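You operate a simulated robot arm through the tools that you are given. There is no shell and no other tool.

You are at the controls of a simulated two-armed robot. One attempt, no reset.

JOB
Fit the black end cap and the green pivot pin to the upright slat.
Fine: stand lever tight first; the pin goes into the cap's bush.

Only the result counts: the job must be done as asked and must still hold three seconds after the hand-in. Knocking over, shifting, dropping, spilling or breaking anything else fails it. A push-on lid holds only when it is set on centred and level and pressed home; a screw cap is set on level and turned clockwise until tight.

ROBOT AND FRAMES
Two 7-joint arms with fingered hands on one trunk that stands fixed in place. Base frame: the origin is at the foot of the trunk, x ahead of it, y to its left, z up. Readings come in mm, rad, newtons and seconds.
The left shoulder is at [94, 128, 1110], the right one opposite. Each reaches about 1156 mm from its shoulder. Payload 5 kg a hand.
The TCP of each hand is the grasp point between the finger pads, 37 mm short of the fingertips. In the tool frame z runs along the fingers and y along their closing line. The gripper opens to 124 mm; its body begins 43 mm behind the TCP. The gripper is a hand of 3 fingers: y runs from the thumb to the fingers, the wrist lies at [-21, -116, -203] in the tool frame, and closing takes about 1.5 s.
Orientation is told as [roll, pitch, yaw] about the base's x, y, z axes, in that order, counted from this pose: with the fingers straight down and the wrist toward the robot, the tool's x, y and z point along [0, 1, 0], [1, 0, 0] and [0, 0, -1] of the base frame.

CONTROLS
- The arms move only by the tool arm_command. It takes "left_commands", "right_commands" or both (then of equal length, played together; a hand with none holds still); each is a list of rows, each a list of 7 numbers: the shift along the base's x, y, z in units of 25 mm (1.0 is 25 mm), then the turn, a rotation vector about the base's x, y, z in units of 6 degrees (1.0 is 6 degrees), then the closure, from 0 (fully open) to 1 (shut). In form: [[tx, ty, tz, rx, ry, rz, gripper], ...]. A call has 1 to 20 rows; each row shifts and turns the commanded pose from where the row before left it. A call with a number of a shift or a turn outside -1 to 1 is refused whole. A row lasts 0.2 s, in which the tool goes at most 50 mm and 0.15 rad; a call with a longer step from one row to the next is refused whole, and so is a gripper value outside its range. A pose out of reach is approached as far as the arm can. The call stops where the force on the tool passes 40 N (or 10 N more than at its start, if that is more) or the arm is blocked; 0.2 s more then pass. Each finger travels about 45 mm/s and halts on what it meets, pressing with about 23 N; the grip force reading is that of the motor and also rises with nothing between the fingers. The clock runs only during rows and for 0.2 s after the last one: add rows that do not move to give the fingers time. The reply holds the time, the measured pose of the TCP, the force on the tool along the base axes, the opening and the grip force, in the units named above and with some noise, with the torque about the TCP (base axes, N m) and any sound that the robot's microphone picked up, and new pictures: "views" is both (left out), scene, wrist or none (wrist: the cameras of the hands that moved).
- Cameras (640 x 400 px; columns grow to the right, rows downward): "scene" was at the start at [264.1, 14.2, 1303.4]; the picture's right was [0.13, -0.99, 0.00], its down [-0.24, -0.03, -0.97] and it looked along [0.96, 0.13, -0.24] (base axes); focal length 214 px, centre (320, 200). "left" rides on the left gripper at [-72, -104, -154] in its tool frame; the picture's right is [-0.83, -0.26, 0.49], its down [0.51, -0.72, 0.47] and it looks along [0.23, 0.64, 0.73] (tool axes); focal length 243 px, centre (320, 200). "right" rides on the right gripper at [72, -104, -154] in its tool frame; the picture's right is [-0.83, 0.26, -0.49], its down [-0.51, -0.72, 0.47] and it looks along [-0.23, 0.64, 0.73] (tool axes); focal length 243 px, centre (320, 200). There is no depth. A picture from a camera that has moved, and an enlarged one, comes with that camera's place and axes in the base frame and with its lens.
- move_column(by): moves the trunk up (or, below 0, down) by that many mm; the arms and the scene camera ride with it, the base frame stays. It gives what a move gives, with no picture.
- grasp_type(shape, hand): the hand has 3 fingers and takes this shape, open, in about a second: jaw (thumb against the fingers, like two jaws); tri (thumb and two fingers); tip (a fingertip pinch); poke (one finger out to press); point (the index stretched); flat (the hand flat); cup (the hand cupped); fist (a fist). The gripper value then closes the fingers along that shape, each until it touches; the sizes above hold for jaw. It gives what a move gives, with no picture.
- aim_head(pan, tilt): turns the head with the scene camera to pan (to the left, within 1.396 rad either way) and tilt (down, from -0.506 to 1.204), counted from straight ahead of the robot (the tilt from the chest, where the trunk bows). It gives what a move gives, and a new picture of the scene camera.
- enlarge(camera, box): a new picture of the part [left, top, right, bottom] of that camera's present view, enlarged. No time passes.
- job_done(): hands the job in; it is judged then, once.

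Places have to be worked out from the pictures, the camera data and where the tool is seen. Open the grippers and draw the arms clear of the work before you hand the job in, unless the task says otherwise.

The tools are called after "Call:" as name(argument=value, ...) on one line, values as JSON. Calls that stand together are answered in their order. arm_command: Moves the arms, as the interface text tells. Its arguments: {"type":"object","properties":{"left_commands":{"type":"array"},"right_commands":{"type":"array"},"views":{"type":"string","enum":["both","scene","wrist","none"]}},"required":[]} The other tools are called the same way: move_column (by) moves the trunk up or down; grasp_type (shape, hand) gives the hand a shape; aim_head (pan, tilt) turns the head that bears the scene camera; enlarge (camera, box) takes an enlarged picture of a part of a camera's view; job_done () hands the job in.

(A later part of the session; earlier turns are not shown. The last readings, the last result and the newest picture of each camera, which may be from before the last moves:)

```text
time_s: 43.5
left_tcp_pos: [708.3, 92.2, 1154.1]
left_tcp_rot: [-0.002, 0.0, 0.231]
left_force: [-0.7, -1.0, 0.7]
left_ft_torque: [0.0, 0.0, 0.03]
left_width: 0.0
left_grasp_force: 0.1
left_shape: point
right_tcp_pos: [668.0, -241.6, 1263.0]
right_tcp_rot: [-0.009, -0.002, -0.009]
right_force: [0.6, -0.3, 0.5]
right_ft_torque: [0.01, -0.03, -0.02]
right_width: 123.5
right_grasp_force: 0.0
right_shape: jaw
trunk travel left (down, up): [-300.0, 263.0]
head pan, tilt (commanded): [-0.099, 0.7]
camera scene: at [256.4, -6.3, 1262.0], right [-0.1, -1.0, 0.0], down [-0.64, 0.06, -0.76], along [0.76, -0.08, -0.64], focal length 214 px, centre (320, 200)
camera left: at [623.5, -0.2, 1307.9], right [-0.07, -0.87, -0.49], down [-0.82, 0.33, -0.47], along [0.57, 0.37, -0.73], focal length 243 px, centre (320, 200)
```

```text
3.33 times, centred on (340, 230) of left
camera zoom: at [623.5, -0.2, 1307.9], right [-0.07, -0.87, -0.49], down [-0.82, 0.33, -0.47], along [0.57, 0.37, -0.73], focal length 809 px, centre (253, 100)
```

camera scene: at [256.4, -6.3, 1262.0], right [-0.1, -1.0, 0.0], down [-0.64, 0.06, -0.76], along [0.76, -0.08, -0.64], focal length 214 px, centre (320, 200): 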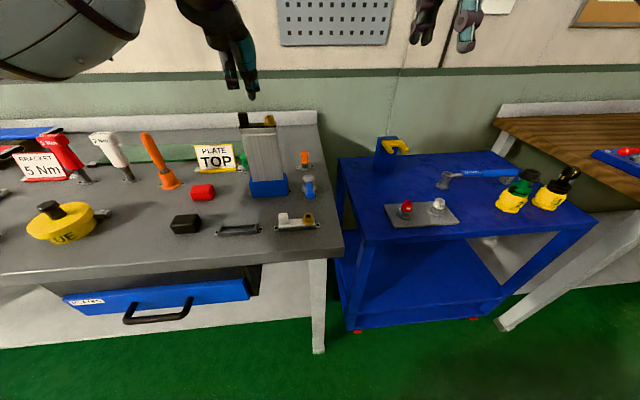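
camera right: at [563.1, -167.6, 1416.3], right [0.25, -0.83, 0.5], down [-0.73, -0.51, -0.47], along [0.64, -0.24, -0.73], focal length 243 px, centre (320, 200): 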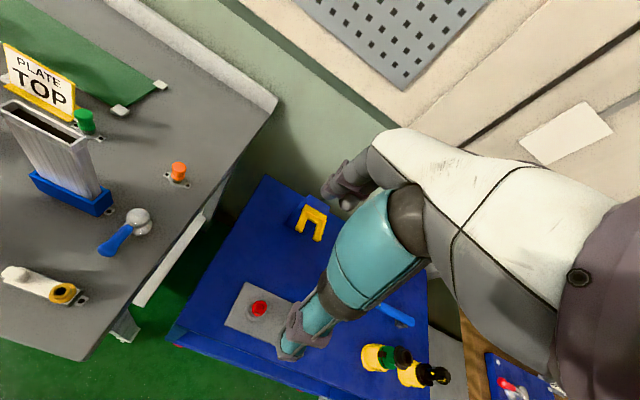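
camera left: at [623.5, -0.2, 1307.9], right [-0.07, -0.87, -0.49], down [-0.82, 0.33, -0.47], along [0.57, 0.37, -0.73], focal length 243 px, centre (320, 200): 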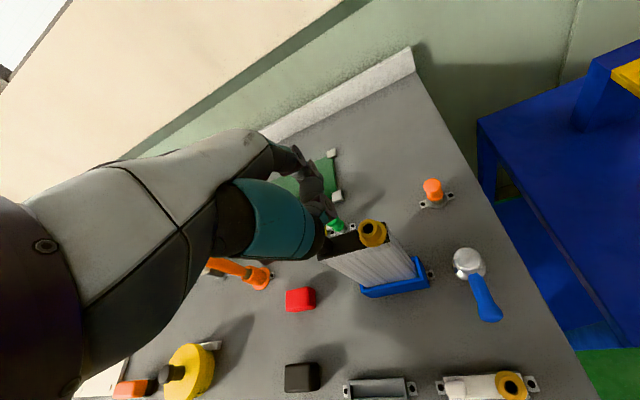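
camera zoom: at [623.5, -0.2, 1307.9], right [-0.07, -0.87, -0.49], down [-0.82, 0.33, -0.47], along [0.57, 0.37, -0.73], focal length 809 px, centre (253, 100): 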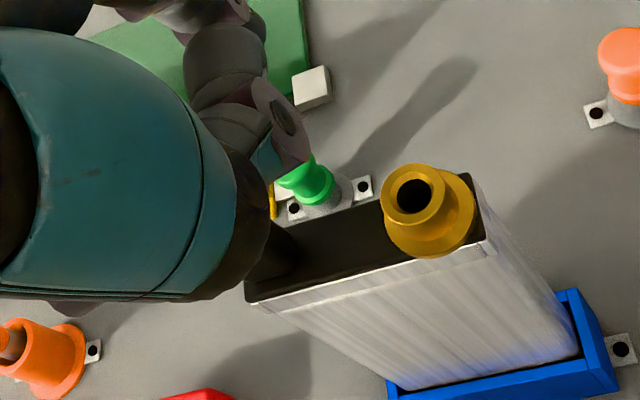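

The index tip is actually near (800,98,1118), well ahead of the TCP, so "point" is splayed outward. I'll raise a little and check the "poke" shape from this better viewpoint.

Call:
arm_command(left_commands=[[0, 0, 0.8, 0, 0, 0, 0], [0, 0, 0.8, 0, 0, 0, 0], [0, 0, 0.8, 0, 0, 0, 0]], views="none")

Call:
grasp_type(shape="poke", hand="left")

Call:
enlarge(camera="scene", box=[195, 20, 295, 110])

Call:
enlarge(camera="right", box=[0, 0, 140, 120])

Call:
enlarge(camera="left", box=[240, 150, 420, 290])

```text
time_s: 44.3
left_tcp_pos: [707.8, 94.4, 1216.8]
left_tcp_rot: [0.0, -0.002, 0.231]
left_force: [0.0, -0.5, -0.5]
left_ft_torque: [0.02, 0.0, 0.04]
left_width: 0.1
left_grasp_force: 0.1
left_shape: point
right_tcp_pos: [666.8, -242.8, 1263.4]
right_tcp_rot: [-0.011, -0.002, -0.009]
right_force: [-0.4, 0.5, -0.8]
right_ft_torque: [0.03, 0.01, 0.01]
right_width: 123.5
right_grasp_force: 0.0
right_shape: jaw
trunk travel left (down, up): [-300.0, 263.0]
head pan, tilt (commanded): [-0.099, 0.7]
```

```text
time_s: 45.2
left_tcp_pos: [708.1, 94.3, 1216.3]
left_tcp_rot: [0.0, -0.002, 0.23]
left_force: [-0.5, -0.3, 0.3]
left_ft_torque: [-0.01, -0.03, -0.02]
left_width: 0.0
left_grasp_force: 0.1
left_shape: poke
right_tcp_pos: [666.8, -242.6, 1263.1]
right_tcp_rot: [-0.009, -0.002, -0.009]
right_force: [1.1, -0.1, 0.1]
right_ft_torque: [-0.02, 0.01, 0.01]
right_width: 123.4
right_grasp_force: 0.0
right_shape: jaw
trunk travel left (down, up): [-300.0, 263.0]
head pan, tilt (commanded): [-0.099, 0.7]
```

```text
4.44 times, centred on (245, 65) of scene
camera zoom: at [256.1, -6.6, 1262.1], right [-0.1, -1.0, 0.0], down [-0.64, 0.06, -0.76], along [0.76, -0.08, -0.64], focal length 953 px, centre (653, 800)
```

zoom: 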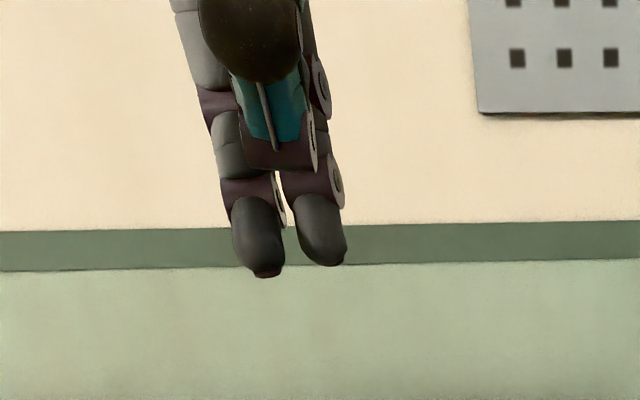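

```text
3.33 times, centred on (70, 60) of right
camera zoom: at [563.5, -167.4, 1416.1], right [0.25, -0.83, 0.5], down [-0.73, -0.5, -0.47], along [0.64, -0.24, -0.73], focal length 809 px, centre (1153, 667)
```

zoom: 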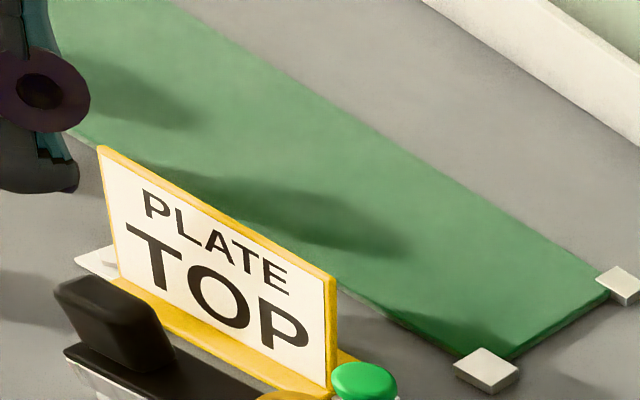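

```text
2.86 times, centred on (330, 220) of left
camera zoom: at [623.5, 0.1, 1368.8], right [-0.07, -0.87, -0.49], down [-0.82, 0.33, -0.47], along [0.57, 0.37, -0.73], focal length 693 px, centre (291, 143)
```

zoom: 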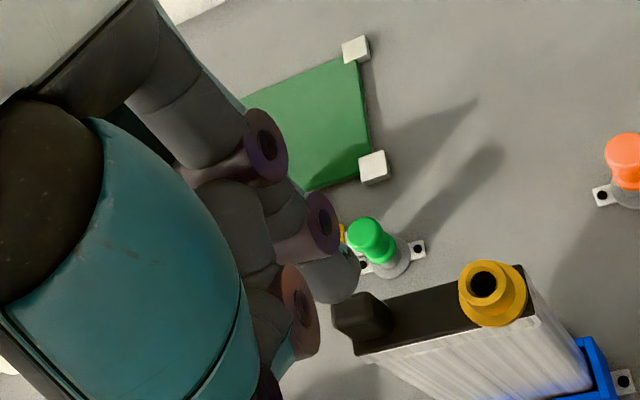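

In poke, two fingers sit side by side at the tool axis, which is too wide for the gap between tab and bush. I'll try the "tip" shape closed (index on thumb), which should be narrow in y.

Call:
grasp_type(shape="tip", hand="left")

Call:
arm_command(left_commands=[[0, 0, 0, 0, 0, -0.7, 1], [0, 0, 0, 0, 0, -0.7, 1], [0, 0, 0, 0, 0, -0.8, 1], [0, 0, 0, 0, 0, 0, 1], [0, 0, 0, 0, 0, 0, 1], [0, 0, 0, 0, 0, 0, 1], [0, 0, 0, 0, 0, 0, 1], [0, 0, 0, 0, 0, 0, 1]], views="both")

Call:
enlarge(camera="scene", box=[195, 20, 295, 110])

Call:
enlarge(camera="left", box=[240, 150, 420, 290])

```text
time_s: 46.1
left_tcp_pos: [708.3, 94.8, 1215.2]
left_tcp_rot: [-0.002, 0.0, 0.23]
left_force: [-0.4, -0.1, 0.4]
left_ft_torque: [0.0, -0.03, 0.01]
left_width: 123.9
left_grasp_force: 0.0
left_shape: tip
right_tcp_pos: [666.6, -241.9, 1263.2]
right_tcp_rot: [-0.009, -0.001, -0.01]
right_force: [0.4, -0.2, -0.1]
right_ft_torque: [0.04, 0.02, -0.04]
right_width: 123.7
right_grasp_force: 0.2
right_shape: jaw
trunk travel left (down, up): [-300.0, 263.0]
head pan, tilt (commanded): [-0.099, 0.7]
```

```text
time_s: 47.9
left_tcp_pos: [708.5, 93.5, 1215.4]
left_tcp_rot: [0.001, -0.001, 0.0]
left_force: [-0.1, 0.3, 0.4]
left_ft_torque: [-0.04, 0.01, 0.0]
left_width: 0.0
left_grasp_force: 19.2
left_shape: tip
right_tcp_pos: [667.4, -242.3, 1264.9]
right_tcp_rot: [-0.008, -0.002, -0.011]
right_force: [0.2, 0.2, -0.2]
right_ft_torque: [-0.02, 0.01, -0.02]
right_width: 123.6
right_grasp_force: 0.0
right_shape: jaw
trunk travel left (down, up): [-300.0, 263.0]
head pan, tilt (commanded): [-0.099, 0.7]
camera scene: at [256.0, -6.5, 1262.1], right [-0.1, -1.0, 0.0], down [-0.64, 0.06, -0.76], along [0.76, -0.08, -0.64], focal length 214 px, centre (320, 200)
camera left: at [604.1, 21.6, 1368.8], right [-0.26, -0.83, -0.49], down [-0.72, 0.51, -0.47], along [0.64, 0.23, -0.73], focal length 243 px, centre (320, 200)
```

scene: 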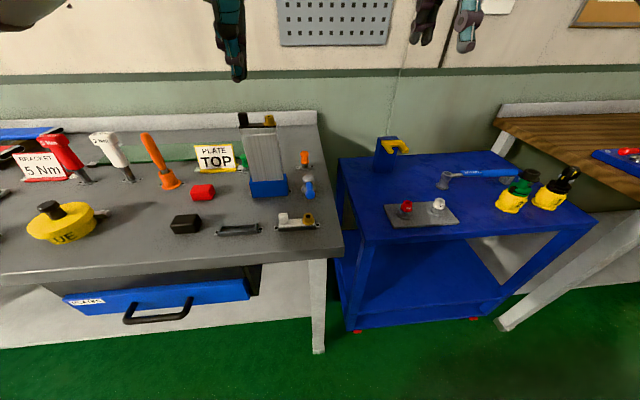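
left: 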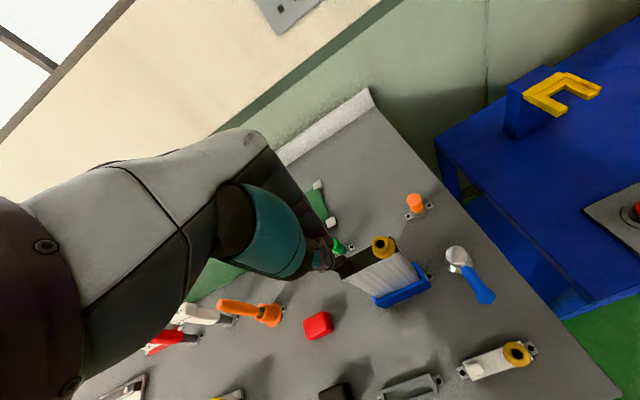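

```text
4.44 times, centred on (245, 65) of scene
camera zoom: at [256.0, -6.5, 1262.1], right [-0.1, -1.0, 0.0], down [-0.64, 0.06, -0.76], along [0.76, -0.08, -0.64], focal length 953 px, centre (653, 800)
```

zoom: 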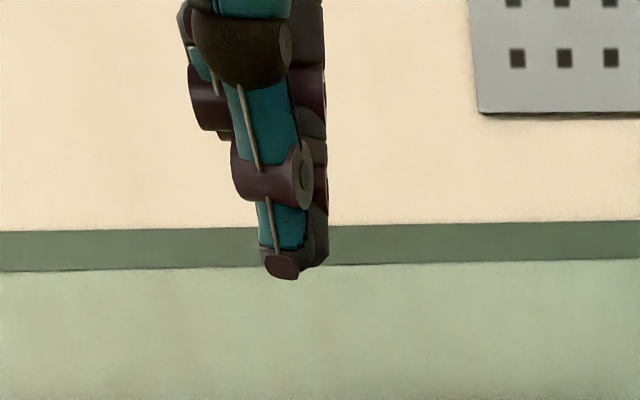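

```text
2.86 times, centred on (330, 220) of left
camera zoom: at [604.1, 21.6, 1368.8], right [-0.26, -0.83, -0.49], down [-0.72, 0.51, -0.47], along [0.64, 0.23, -0.73], focal length 693 px, centre (291, 143)
```

zoom: 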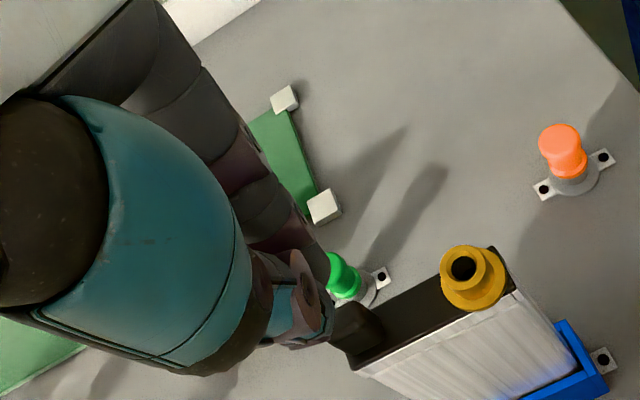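

Tip shape closed gives a narrow press tool at the TCP with tips about 38 mm below. I'll position it over the middle of the cap between tab and bush, then descend close to the plate.

Call:
arm_command(left_commands=[[0.42, -0.22, 0, 0, 0, 0, 1], [0.42, -0.22, 0, 0, 0, 0, 1], [0, 0, -0.8, 0, 0, 0, 1], [0, 0, -0.8, 0, 0, 0, 1], [0, 0, -0.8, 0, 0, 0, 1], [0, 0, -0.5, 0, 0, 0, 1], [0, 0, 0, 0, 0, 0, 1]], views="both")

Call:
enlarge(camera="scene", box=[225, 75, 295, 135])

Call:
enlarge(camera="right", box=[0, 60, 110, 150])

Call:
enlarge(camera="left", box=[260, 180, 400, 290])

```text
time_s: 49.5
left_tcp_pos: [728.9, 81.8, 1142.4]
left_tcp_rot: [-0.001, 0.001, 0.0]
left_force: [-0.5, 1.2, 0.4]
left_ft_torque: [-0.02, 0.0, -0.02]
left_width: 0.0
left_grasp_force: 23.6
left_shape: tip
right_tcp_pos: [666.4, -242.4, 1263.1]
right_tcp_rot: [-0.009, -0.002, -0.009]
right_force: [0.1, -0.1, 0.2]
right_ft_torque: [0.03, 0.01, 0.0]
right_width: 123.6
right_grasp_force: 0.0
right_shape: jaw
trunk travel left (down, up): [-300.0, 263.0]
head pan, tilt (commanded): [-0.099, 0.7]
camera scene: at [255.9, -6.7, 1262.2], right [-0.1, -1.0, 0.0], down [-0.64, 0.06, -0.77], along [0.76, -0.08, -0.64], focal length 214 px, centre (320, 200)
camera left: at [624.3, 10.2, 1296.1], right [-0.26, -0.83, -0.49], down [-0.72, 0.51, -0.47], along [0.64, 0.23, -0.73], focal length 243 px, centre (320, 200)
```

scene: 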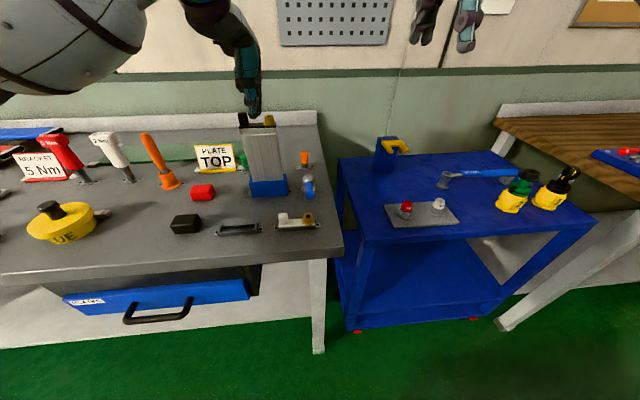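
left: 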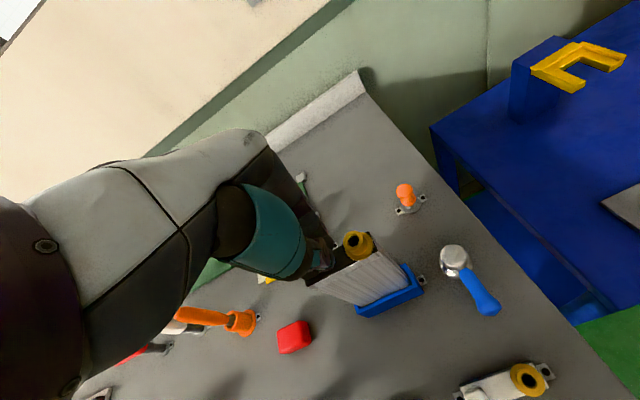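

```text
6.67 times, centred on (260, 105) of scene
camera zoom: at [255.9, -6.7, 1262.2], right [-0.1, -1.0, 0.0], down [-0.64, 0.06, -0.77], along [0.76, -0.08, -0.64], focal length 1430 px, centre (720, 833)
```

zoom: 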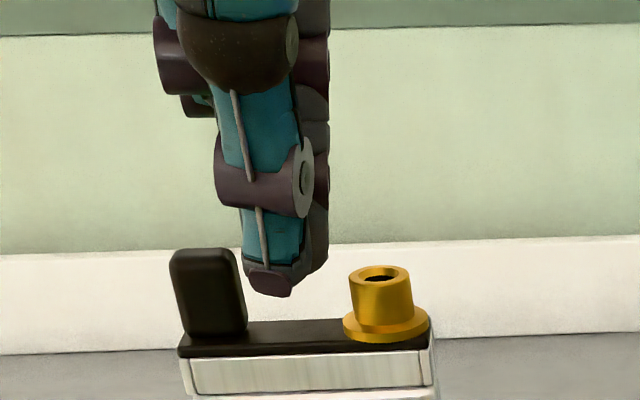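

```text
4.44 times, centred on (55, 105) of right
camera zoom: at [563.3, -167.5, 1416.2], right [0.25, -0.83, 0.5], down [-0.73, -0.5, -0.47], along [0.64, -0.24, -0.73], focal length 1078 px, centre (1498, 622)
```

zoom: 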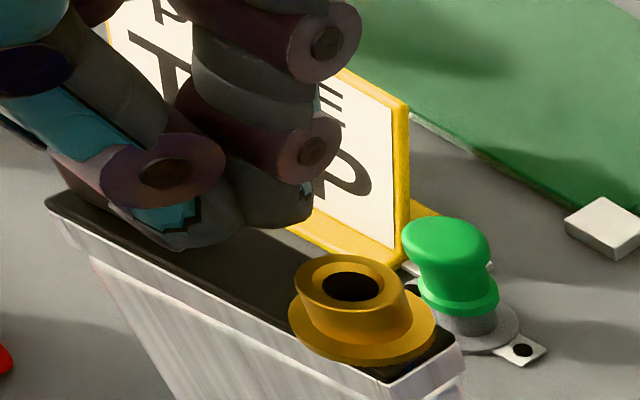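

```text
3.64 times, centred on (330, 235) of left
camera zoom: at [624.3, 10.2, 1296.1], right [-0.26, -0.83, -0.49], down [-0.72, 0.51, -0.47], along [0.64, 0.23, -0.73], focal length 882 px, centre (284, 73)
```

zoom: 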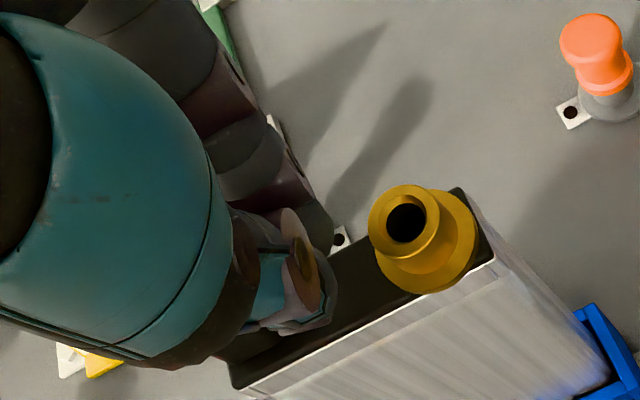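

The tip is centred over the gap to within about 3 mm. I'll shift -3 mm in y and lower until I feel the plate.

Call:
arm_command(left_commands=[[0, -0.12, -0.2, 0, 0, 0, 1], [0, 0, -0.2, 0, 0, 0, 1], [0, 0, -0.08, 0, 0, 0, 1], [0, 0, -0.08, 0, 0, 0, 1], [0, 0, -0.06, 0, 0, 0, 1], [0, 0, -0.06, 0, 0, 0, 1]], views="none")

Call:
enlarge(camera="scene", box=[225, 75, 295, 135])

Call:
enlarge(camera="right", box=[0, 60, 110, 150])

```text
time_s: 50.9
left_tcp_pos: [728.5, 79.4, 1128.0]
left_tcp_rot: [-0.003, -0.001, 0.0]
left_force: [3.0, 0.2, 8.4]
left_ft_torque: [0.01, -0.12, -0.03]
left_width: 0.0
left_grasp_force: 23.1
left_shape: tip
right_tcp_pos: [666.7, -242.2, 1263.6]
right_tcp_rot: [-0.009, -0.001, -0.007]
right_force: [-0.1, 0.4, -0.1]
right_ft_torque: [-0.01, 0.02, -0.02]
right_width: 123.7
right_grasp_force: 0.1
right_shape: jaw
trunk travel left (down, up): [-300.0, 263.0]
head pan, tilt (commanded): [-0.099, 0.7]
```

```text
6.67 times, centred on (260, 105) of scene
camera zoom: at [255.5, -6.7, 1262.3], right [-0.1, -1.0, 0.0], down [-0.64, 0.06, -0.77], along [0.76, -0.08, -0.64], focal length 1430 px, centre (720, 833)
```

zoom: 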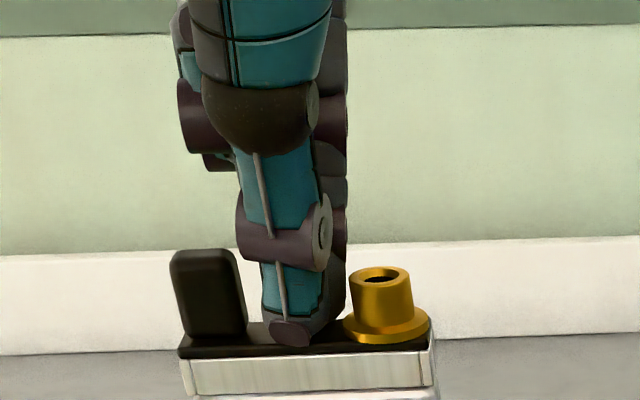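

```text
4.44 times, centred on (55, 105) of right
camera zoom: at [562.8, -167.5, 1416.5], right [0.25, -0.83, 0.5], down [-0.73, -0.5, -0.47], along [0.64, -0.24, -0.73], focal length 1078 px, centre (1498, 622)
```

zoom: 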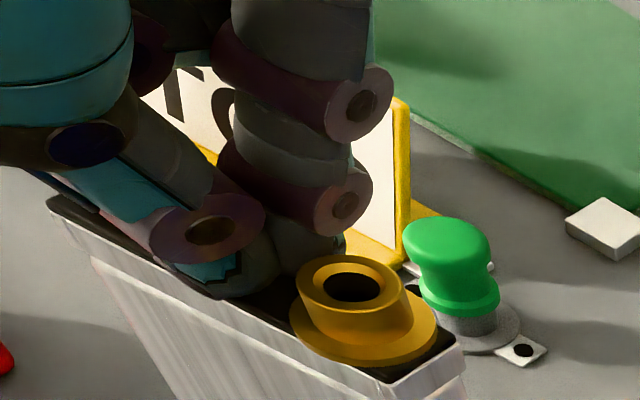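

Contact with the plate at about 8 N, fingertips between tab and bush. I'll press on harder, in small steps, to seat the cap.

Call:
arm_command(left_commands=[[0, 0, -0.08, 0, 0, 0, 1], [0, 0, -0.08, 0, 0, 0, 1], [0, 0, -0.08, 0, 0, 0, 1], [0, 0, -0.08, 0, 0, 0, 1], [0, 0, -0.08, 0, 0, 0, 1], [0, 0, -0.08, 0, 0, 0, 1]], views="none")

Call:
enlarge(camera="scene", box=[225, 75, 295, 135])

```text
time_s: 51.8
left_tcp_pos: [728.4, 79.2, 1125.4]
left_tcp_rot: [-0.006, -0.01, -0.001]
left_force: [-5.6, -0.1, 19.9]
left_ft_torque: [0.18, 0.5, 0.13]
left_width: 0.0
left_grasp_force: 22.8
left_shape: tip
right_tcp_pos: [666.2, -241.1, 1263.5]
right_tcp_rot: [-0.007, -0.003, -0.009]
right_force: [0.1, -0.2, 0.0]
right_ft_torque: [0.04, 0.02, 0.05]
right_width: 123.6
right_grasp_force: 0.1
right_shape: jaw
trunk travel left (down, up): [-300.0, 263.0]
head pan, tilt (commanded): [-0.099, 0.7]
stopped in row 4 (left hand): the force on the tool passed its limit at 41 N (the readings are from after the stop); the commanded pose is now the measured one
```

```text
6.67 times, centred on (260, 105) of scene
camera zoom: at [254.9, -6.4, 1262.3], right [-0.1, -1.0, 0.0], down [-0.64, 0.06, -0.77], along [0.76, -0.08, -0.64], focal length 1430 px, centre (720, 833)
```

zoom: 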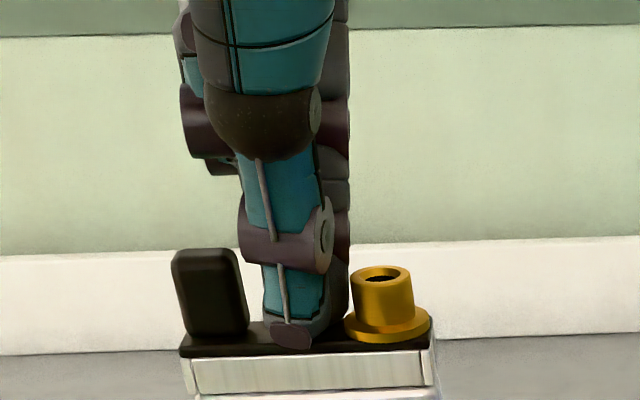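

The press reached 41 N. I'll inspect the seam between plate and rim at both ends.

Call:
enlarge(camera="scene", box=[240, 114, 285, 142])

Call:
enlarge(camera="right", box=[50, 110, 110, 155])

Call:
enlarge(camera="left", box=[320, 220, 400, 290])

```text
14.22 times, centred on (262, 128) of scene
camera zoom: at [254.9, -6.4, 1262.3], right [-0.1, -1.0, 0.0], down [-0.64, 0.06, -0.77], along [0.76, -0.08, -0.64], focal length 3050 px, centre (1138, 1224)
```

zoom: 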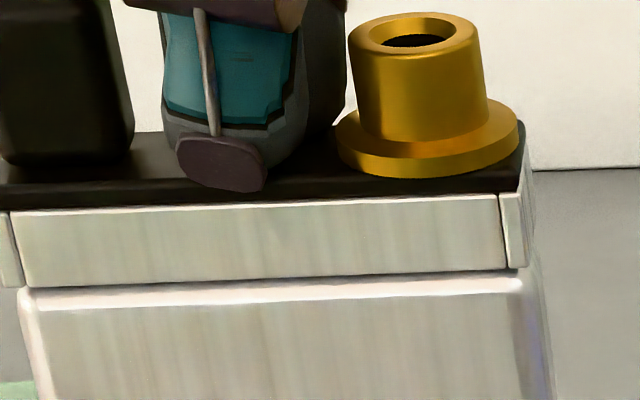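

```text
8.89 times, centred on (80, 132) of right
camera zoom: at [562.4, -166.9, 1416.2], right [0.25, -0.83, 0.5], down [-0.73, -0.51, -0.47], along [0.64, -0.24, -0.73], focal length 2157 px, centre (2453, 800)
```

zoom: 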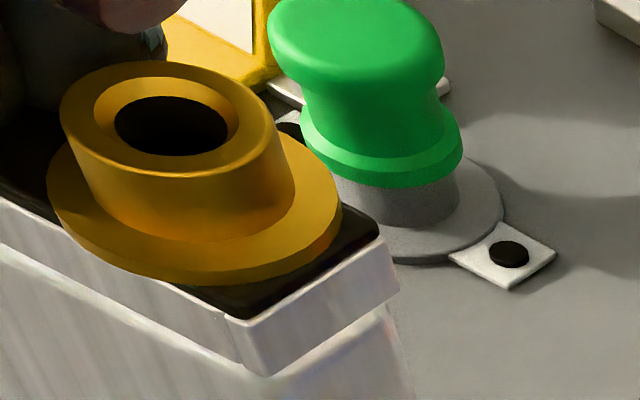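

```text
5.71 times, centred on (360, 255) of left
camera zoom: at [622.6, 8.2, 1278.5], right [-0.26, -0.83, -0.49], down [-0.72, 0.5, -0.48], along [0.65, 0.23, -0.73], focal length 1386 px, centre (91, -114)
```

zoom: 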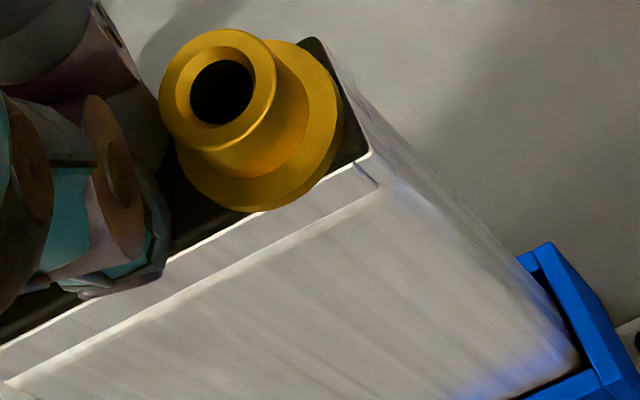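

The cap is seated flush all round and was pressed with 41 N at its middle. Now I'll lift the left hand away and set it back to jaw for fetching the green pin.

Call:
arm_command(left_commands=[[0, 0, 0.3, 0, 0, 0, 1], [0, 0, 0.8, 0, 0, 0, 1], [0, 0, 1, 0, 0, 0, 1], [0, 0, 1, 0, 0, 0, 1], [0, 0, 1, 0, 0, 0, 1], [0, 0, 0.5, 0, 0, 0, 0.5]], views="none")

Call:
grasp_type(shape="jaw", hand="left")

Call:
enlarge(camera="scene", box=[225, 95, 295, 155])

Call:
enlarge(camera="right", box=[0, 70, 120, 160])

Call:
enlarge(camera="left", box=[300, 180, 440, 290])

```text
time_s: 53.2
left_tcp_pos: [729.7, 80.0, 1238.1]
left_tcp_rot: [-0.004, -0.005, 0.0]
left_force: [0.2, 0.2, 0.7]
left_ft_torque: [0.02, -0.01, 0.0]
left_width: 60.4
left_grasp_force: 0.0
left_shape: tip
right_tcp_pos: [667.7, -242.3, 1262.1]
right_tcp_rot: [-0.007, -0.002, -0.01]
right_force: [-0.2, 1.0, -0.1]
right_ft_torque: [-0.01, -0.02, -0.02]
right_width: 123.6
right_grasp_force: 0.0
right_shape: jaw
trunk travel left (down, up): [-300.0, 263.0]
head pan, tilt (commanded): [-0.099, 0.7]
```

```text
time_s: 54.1
left_tcp_pos: [730.6, 78.7, 1239.4]
left_tcp_rot: [-0.004, -0.006, 0.0]
left_force: [-0.3, 0.4, -1.1]
left_ft_torque: [-0.01, -0.02, -0.02]
left_width: 123.8
left_grasp_force: 0.1
left_shape: jaw
right_tcp_pos: [667.3, -241.6, 1263.5]
right_tcp_rot: [-0.01, -0.002, -0.008]
right_force: [-0.8, 0.9, -0.1]
right_ft_torque: [0.0, -0.02, 0.01]
right_width: 123.4
right_grasp_force: 0.1
right_shape: jaw
trunk travel left (down, up): [-300.0, 263.0]
head pan, tilt (commanded): [-0.099, 0.7]
```

```text
6.67 times, centred on (260, 125) of scene
camera zoom: at [255.9, -6.6, 1262.2], right [-0.1, -1.0, 0.0], down [-0.64, 0.06, -0.77], along [0.76, -0.08, -0.64], focal length 1430 px, centre (720, 700)
```

zoom: 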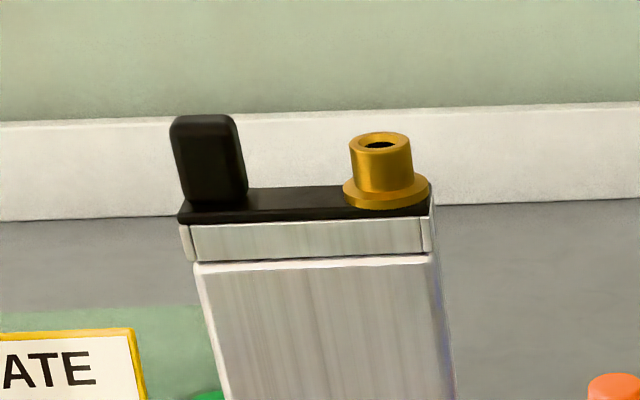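

```text
4.44 times, centred on (60, 115) of right
camera zoom: at [563.3, -167.4, 1416.2], right [0.25, -0.83, 0.5], down [-0.73, -0.5, -0.47], along [0.64, -0.24, -0.73], focal length 1078 px, centre (1476, 578)
```

zoom: 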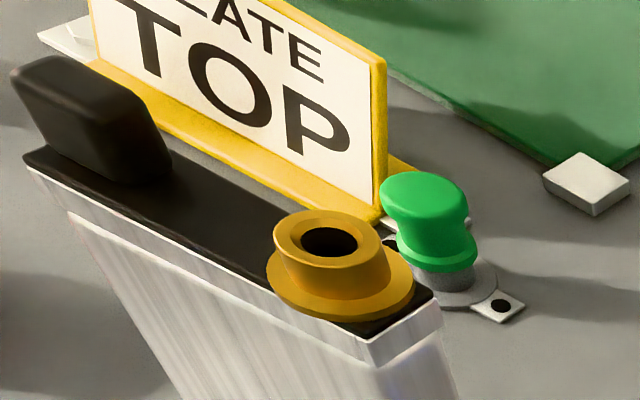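

```text
3.64 times, centred on (370, 235) of left
camera zoom: at [624.3, 7.8, 1390.8], right [-0.26, -0.83, -0.49], down [-0.72, 0.51, -0.48], along [0.64, 0.23, -0.73], focal length 882 px, centre (138, 73)
```

zoom: 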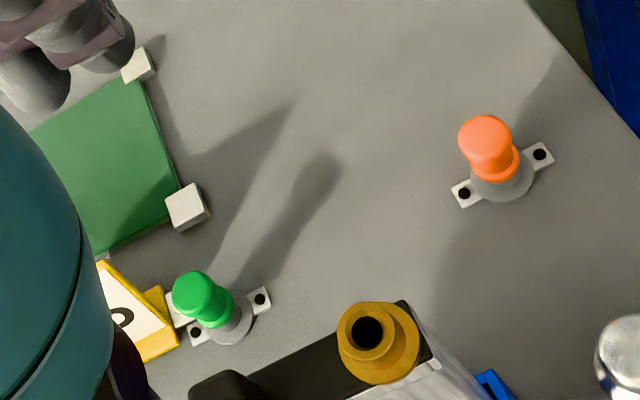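

The cap looks level and centred. The pin holder is at about (850.5,160). I'll carry the open left hand high over to the pin, yawed about -22° so the wrist clears the slat and the fingers clear the sign.

Call:
arm_command(left_commands=[[0.6, 0.4, 0, 0, 0, -0.6, 0], [0.85, 0.57, 0, 0, 0, -0.63, 0], [0.9, 0.6, 0, 0, 0, -0.63, 0], [0.9, 0.6, 0, 0, 0, -0.63, 0], [0.9, 0.6, 0, 0, 0, -0.63, 0], [0.65, 0.45, 0, 0, 0, -0.63, 0], [0, 0, -0.8, 0, 0, 0, 0], [0, 0, -0.9, 0, 0, 0, 0], [0, 0, -0.9, 0, 0, 0, 0], [0, 0, -0.9, 0, 0, 0, 0], [0, 0, -0.9, 0, 0, 0, 0]], views="both")

Call:
enlarge(camera="left", box=[260, 180, 420, 300])

Call:
enlarge(camera="scene", box=[180, 60, 310, 190])

Call:
enlarge(camera="right", box=[0, 0, 180, 150])

```text
time_s: 56.5
left_tcp_pos: [850.0, 160.1, 1127.6]
left_tcp_rot: [-0.004, -0.003, -0.391]
left_force: [0.5, 0.2, 0.0]
left_ft_torque: [0.0, 0.01, 0.01]
left_width: 124.0
left_grasp_force: 0.1
left_shape: jaw
right_tcp_pos: [667.7, -241.6, 1262.4]
right_tcp_rot: [-0.009, 0.0, -0.009]
right_force: [-1.1, -0.5, -0.3]
right_ft_torque: [-0.01, 0.03, 0.02]
right_width: 123.7
right_grasp_force: 0.0
right_shape: jaw
trunk travel left (down, up): [-300.0, 263.0]
head pan, tilt (commanded): [-0.099, 0.7]
camera scene: at [256.7, -6.3, 1262.0], right [-0.1, -1.0, 0.0], down [-0.64, 0.06, -0.76], along [0.76, -0.08, -0.64], focal length 214 px, centre (320, 200)
camera left: at [725.5, 134.3, 1280.2], right [-0.56, -0.67, -0.49], down [-0.47, 0.74, -0.48], along [0.68, -0.03, -0.73], focal length 243 px, centre (320, 200)
```

scene: 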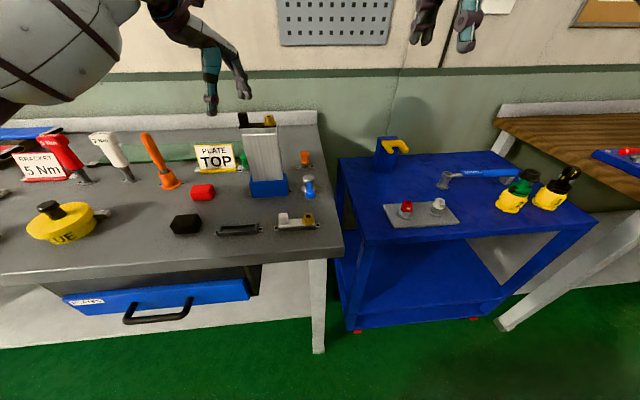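
left: 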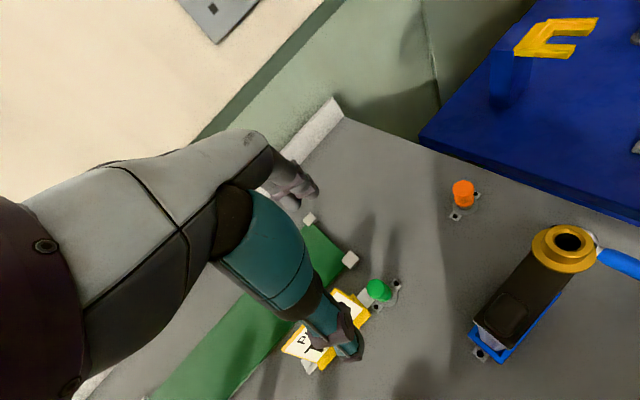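

```text
3.33 times, centred on (340, 240) of left
camera zoom: at [725.5, 134.3, 1280.2], right [-0.56, -0.67, -0.49], down [-0.47, 0.74, -0.48], along [0.68, -0.03, -0.73], focal length 809 px, centre (253, 67)
```

zoom: 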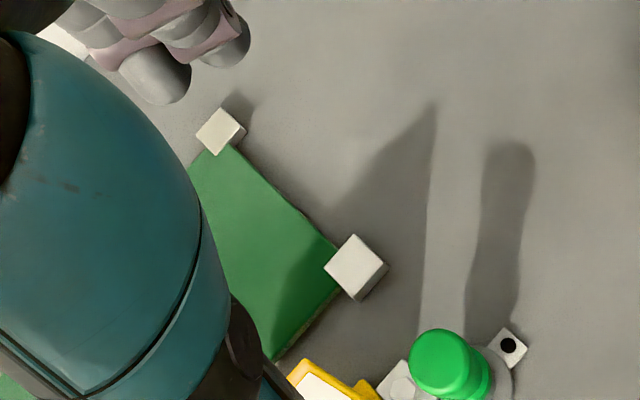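

```text
3.08 times, centred on (245, 125) of scene
camera zoom: at [256.7, -6.3, 1262.0], right [-0.1, -1.0, 0.0], down [-0.64, 0.06, -0.76], along [0.76, -0.08, -0.64], focal length 660 px, centre (551, 431)
```

zoom: 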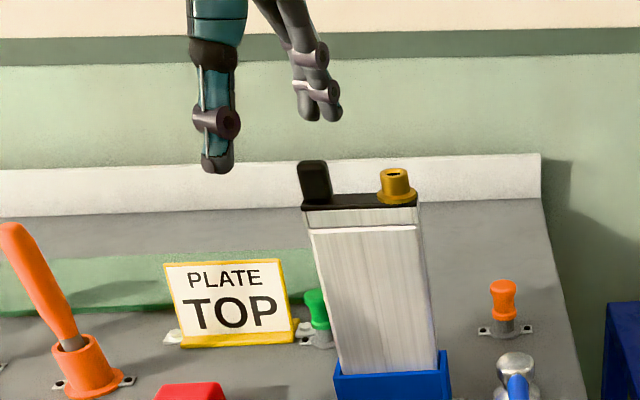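

```text
2.67 times, centred on (90, 75) of right
camera zoom: at [564.2, -167.0, 1415.8], right [0.25, -0.83, 0.5], down [-0.73, -0.5, -0.47], along [0.64, -0.24, -0.73], focal length 647 px, centre (933, 533)
```

zoom: 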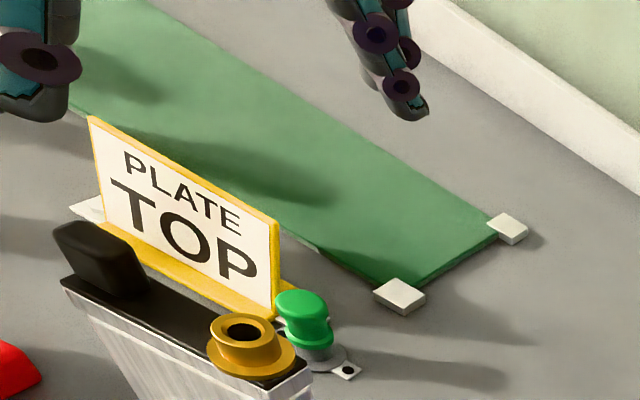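

I'll zoom the left camera on the pin and the sign for accurate placement.

Call:
enlarge(camera="left", box=[280, 260, 420, 380])

Call:
enlarge(camera="left", box=[350, 270, 410, 315])

Call:
enlarge(camera="scene", box=[222, 135, 252, 175])

Call:
enlarge(camera="right", box=[60, 100, 120, 150])

```text
3.33 times, centred on (350, 320) of left
camera zoom: at [725.5, 134.3, 1280.2], right [-0.56, -0.67, -0.49], down [-0.47, 0.74, -0.48], along [0.68, -0.03, -0.73], focal length 809 px, centre (220, -200)
```

zoom: 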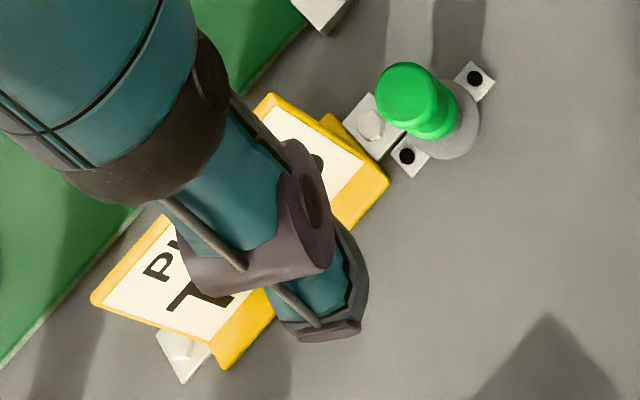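

```text
8.89 times, centred on (380, 292) of left
camera zoom: at [725.5, 134.3, 1280.2], right [-0.56, -0.67, -0.49], down [-0.47, 0.74, -0.48], along [0.68, -0.03, -0.73], focal length 2157 px, centre (-213, -622)
```

zoom: 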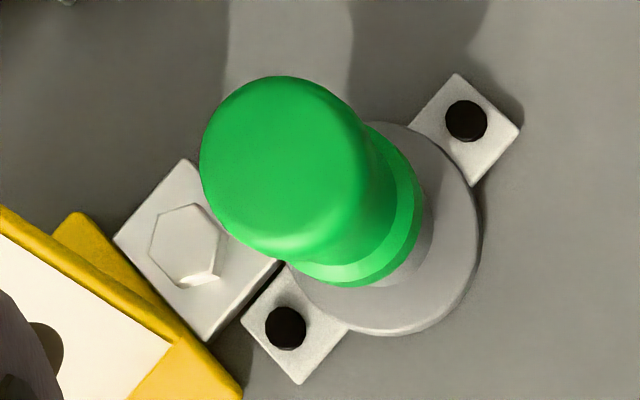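

```text
10.00 times, centred on (237, 155) of scene
camera zoom: at [256.7, -6.3, 1262.0], right [-0.1, -1.0, 0.0], down [-0.64, 0.06, -0.76], along [0.76, -0.08, -0.64], focal length 2145 px, centre (1150, 650)
```

zoom: 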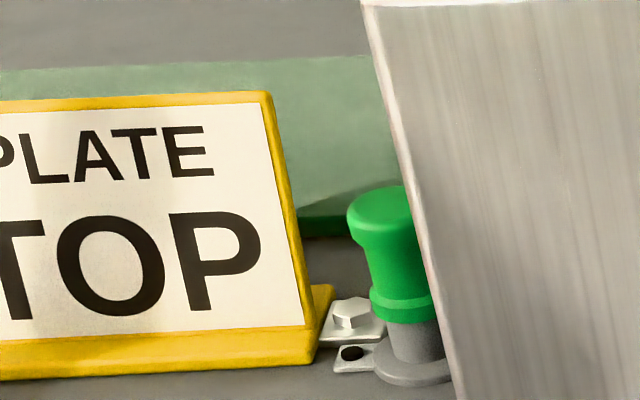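

```text
8.00 times, centred on (90, 125) of right
camera zoom: at [564.2, -167.0, 1415.8], right [0.25, -0.83, 0.5], down [-0.73, -0.5, -0.47], along [0.64, -0.24, -0.73], focal length 1941 px, centre (2160, 800)
```

zoom: 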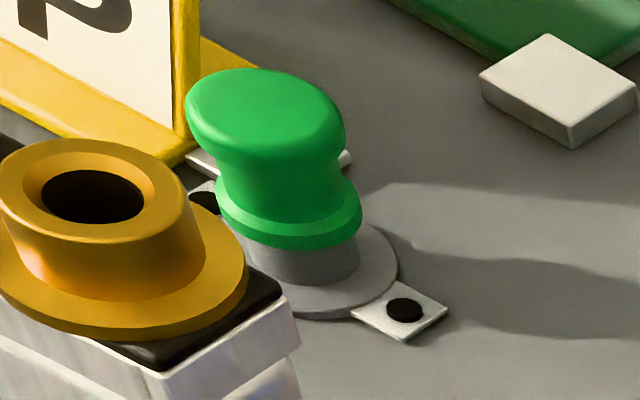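

The pin axis is at about (850.3,160.8), with its head spanning z≈914–950. The sign's right edge is near y≈197 and a plate block sits near (927,161). I'll part-close to about 68 mm and descend to z≈990 for a check.

Call:
arm_command(left_commands=[[0.01, 0.03, 0, 0, 0, 0, 0.45], [0, 0, -0.5, 0, 0, 0, 0.45], [0, 0, -0.9, 0, 0, 0, 0.45], [0, 0, -0.9, 0, 0, 0, 0.45], [0, 0, -0.9, 0, 0, 0, 0.45], [0, 0, -0.9, 0, 0, 0, 0.45], [0, 0, -0.9, 0, 0, 0, 0.45], [0, 0, -0.5, 0, 0, 0, 0.45], [0, 0, 0, 0, 0, 0, 0.45]], views="both")

Call:
enlarge(camera="left", box=[240, 170, 420, 320])

Call:
enlarge(camera="scene", box=[190, 90, 300, 190])

Call:
enlarge(camera="right", box=[20, 50, 160, 150])

```text
time_s: 58.5
left_tcp_pos: [849.6, 161.3, 990.7]
left_tcp_rot: [-0.003, -0.005, -0.394]
left_force: [0.7, -0.1, -1.0]
left_ft_torque: [-0.02, -0.01, -0.02]
left_width: 68.5
left_grasp_force: 0.0
left_shape: jaw
right_tcp_pos: [667.2, -242.3, 1263.2]
right_tcp_rot: [-0.009, -0.003, -0.01]
right_force: [0.1, -0.2, 0.0]
right_ft_torque: [0.0, 0.0, 0.03]
right_width: 123.6
right_grasp_force: 0.0
right_shape: jaw
trunk travel left (down, up): [-300.0, 263.0]
head pan, tilt (commanded): [-0.099, 0.7]
camera scene: at [255.9, -6.6, 1262.2], right [-0.1, -1.0, 0.0], down [-0.64, 0.06, -0.77], along [0.76, -0.08, -0.64], focal length 214 px, centre (320, 200)
camera left: at [724.8, 134.6, 1143.6], right [-0.56, -0.67, -0.49], down [-0.47, 0.74, -0.48], along [0.68, -0.03, -0.73], focal length 243 px, centre (320, 200)
```

scene: 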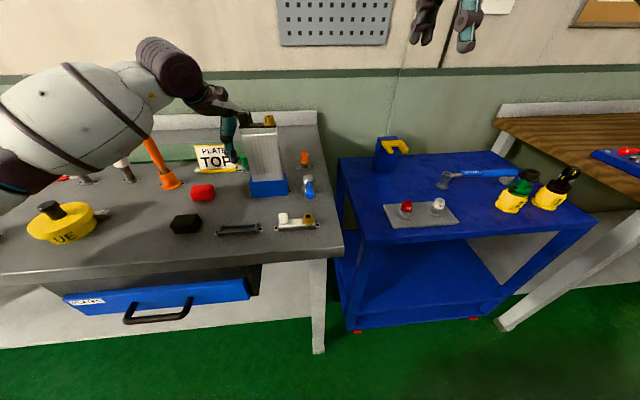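
left: 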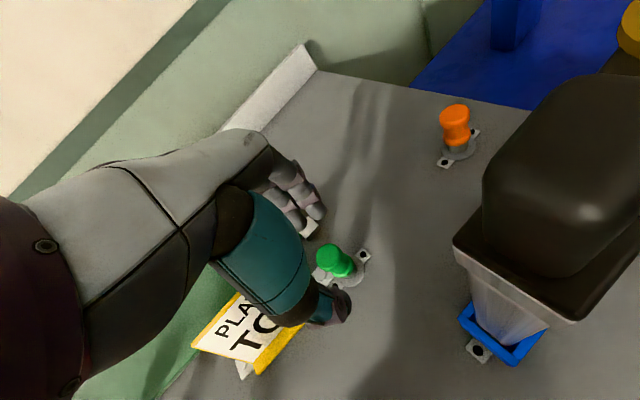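

```text
2.67 times, centred on (330, 245) of left
camera zoom: at [724.8, 134.6, 1143.6], right [-0.56, -0.67, -0.49], down [-0.47, 0.74, -0.48], along [0.68, -0.03, -0.73], focal length 647 px, centre (293, 80)
```

zoom: 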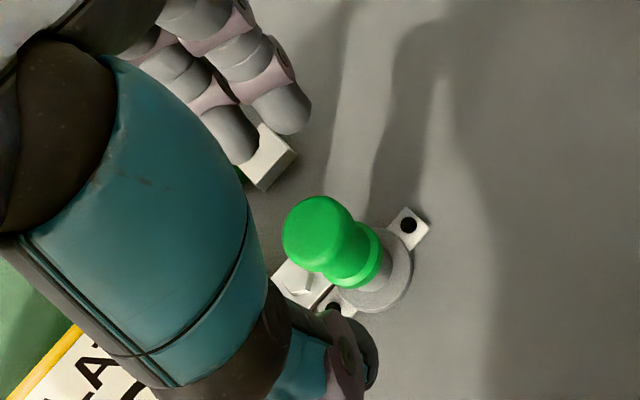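

```text
4.00 times, centred on (245, 140) of scene
camera zoom: at [255.9, -6.6, 1262.2], right [-0.1, -1.0, 0.0], down [-0.64, 0.06, -0.77], along [0.76, -0.08, -0.64], focal length 858 px, centre (620, 440)
```

zoom: 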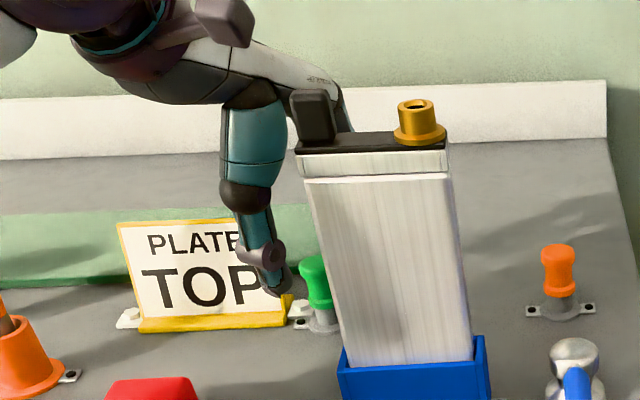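

```text
4.00 times, centred on (90, 100) of right
camera zoom: at [563.3, -167.4, 1416.2], right [0.25, -0.83, 0.5], down [-0.73, -0.5, -0.47], along [0.64, -0.24, -0.73], focal length 970 px, centre (1240, 600)
```

zoom: 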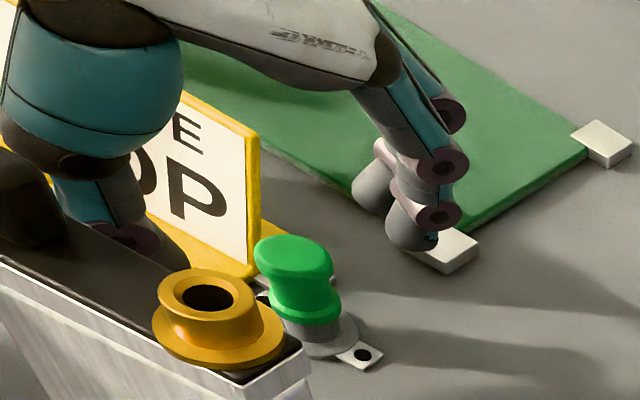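

The wrist camera would come too close to the cap's tab on the way down. I'll turn the hand further, to about -35°, which swings the camera and wrist away from the slat, and check again.

Call:
arm_command(left_commands=[[0, 0, 0, 0, 0, -0.7, 0.45], [0, 0, 0, 0, 0, -0.7, 0.45], [0, 0, 0, 0, 0, -0.7, 0.45], [0, 0, 0, 0, 0, 0, 0.45]], views="both")

Call:
enlarge(camera="left", box=[260, 190, 400, 310])

Call:
enlarge(camera="scene", box=[190, 90, 300, 190])

Call:
enlarge(camera="right", box=[20, 50, 160, 150])

```text
time_s: 59.5
left_tcp_pos: [849.3, 160.4, 991.0]
left_tcp_rot: [-0.004, -0.005, -0.612]
left_force: [0.9, 0.1, 0.2]
left_ft_torque: [0.02, -0.02, 0.01]
left_width: 68.4
left_grasp_force: 0.0
left_shape: jaw
right_tcp_pos: [667.4, -241.9, 1262.6]
right_tcp_rot: [-0.009, -0.002, -0.01]
right_force: [0.6, 0.5, 0.2]
right_ft_torque: [0.0, 0.02, 0.04]
right_width: 123.7
right_grasp_force: 0.1
right_shape: jaw
trunk travel left (down, up): [-300.0, 263.0]
head pan, tilt (commanded): [-0.099, 0.7]
camera scene: at [255.9, -6.6, 1262.2], right [-0.1, -1.0, 0.0], down [-0.64, 0.06, -0.77], along [0.76, -0.08, -0.64], focal length 214 px, centre (320, 200)
camera left: at [722.2, 162.5, 1143.3], right [-0.69, -0.53, -0.49], down [-0.3, 0.83, -0.48], along [0.66, -0.18, -0.73], focal length 243 px, centre (320, 200)
```

scene: 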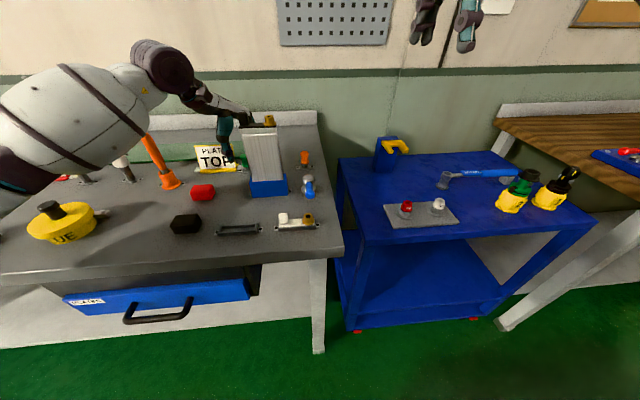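
left: 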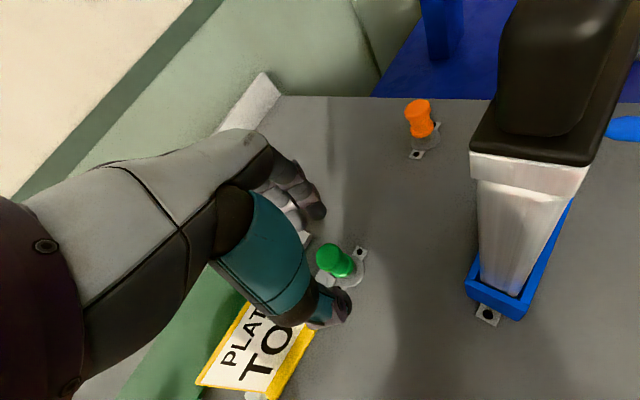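

```text
3.33 times, centred on (330, 250) of left
camera zoom: at [722.2, 162.5, 1143.3], right [-0.69, -0.53, -0.49], down [-0.3, 0.83, -0.48], along [0.66, -0.18, -0.73], focal length 809 px, centre (287, 33)
```

zoom: 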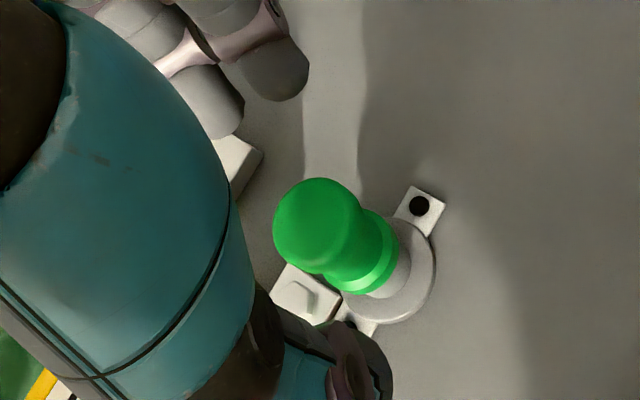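

```text
4.00 times, centred on (245, 140) of scene
camera zoom: at [255.9, -6.6, 1262.2], right [-0.1, -1.0, 0.0], down [-0.64, 0.06, -0.77], along [0.76, -0.08, -0.64], focal length 858 px, centre (620, 440)
```

zoom: 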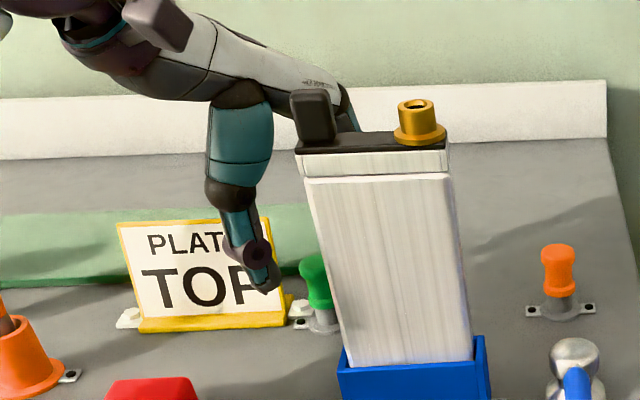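

```text
4.00 times, centred on (90, 100) of right
camera zoom: at [563.3, -167.4, 1416.2], right [0.25, -0.83, 0.5], down [-0.73, -0.5, -0.47], along [0.64, -0.24, -0.73], focal length 970 px, centre (1240, 600)
```

zoom: 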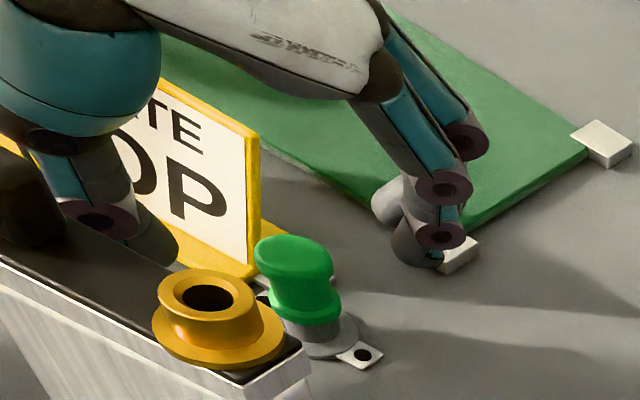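

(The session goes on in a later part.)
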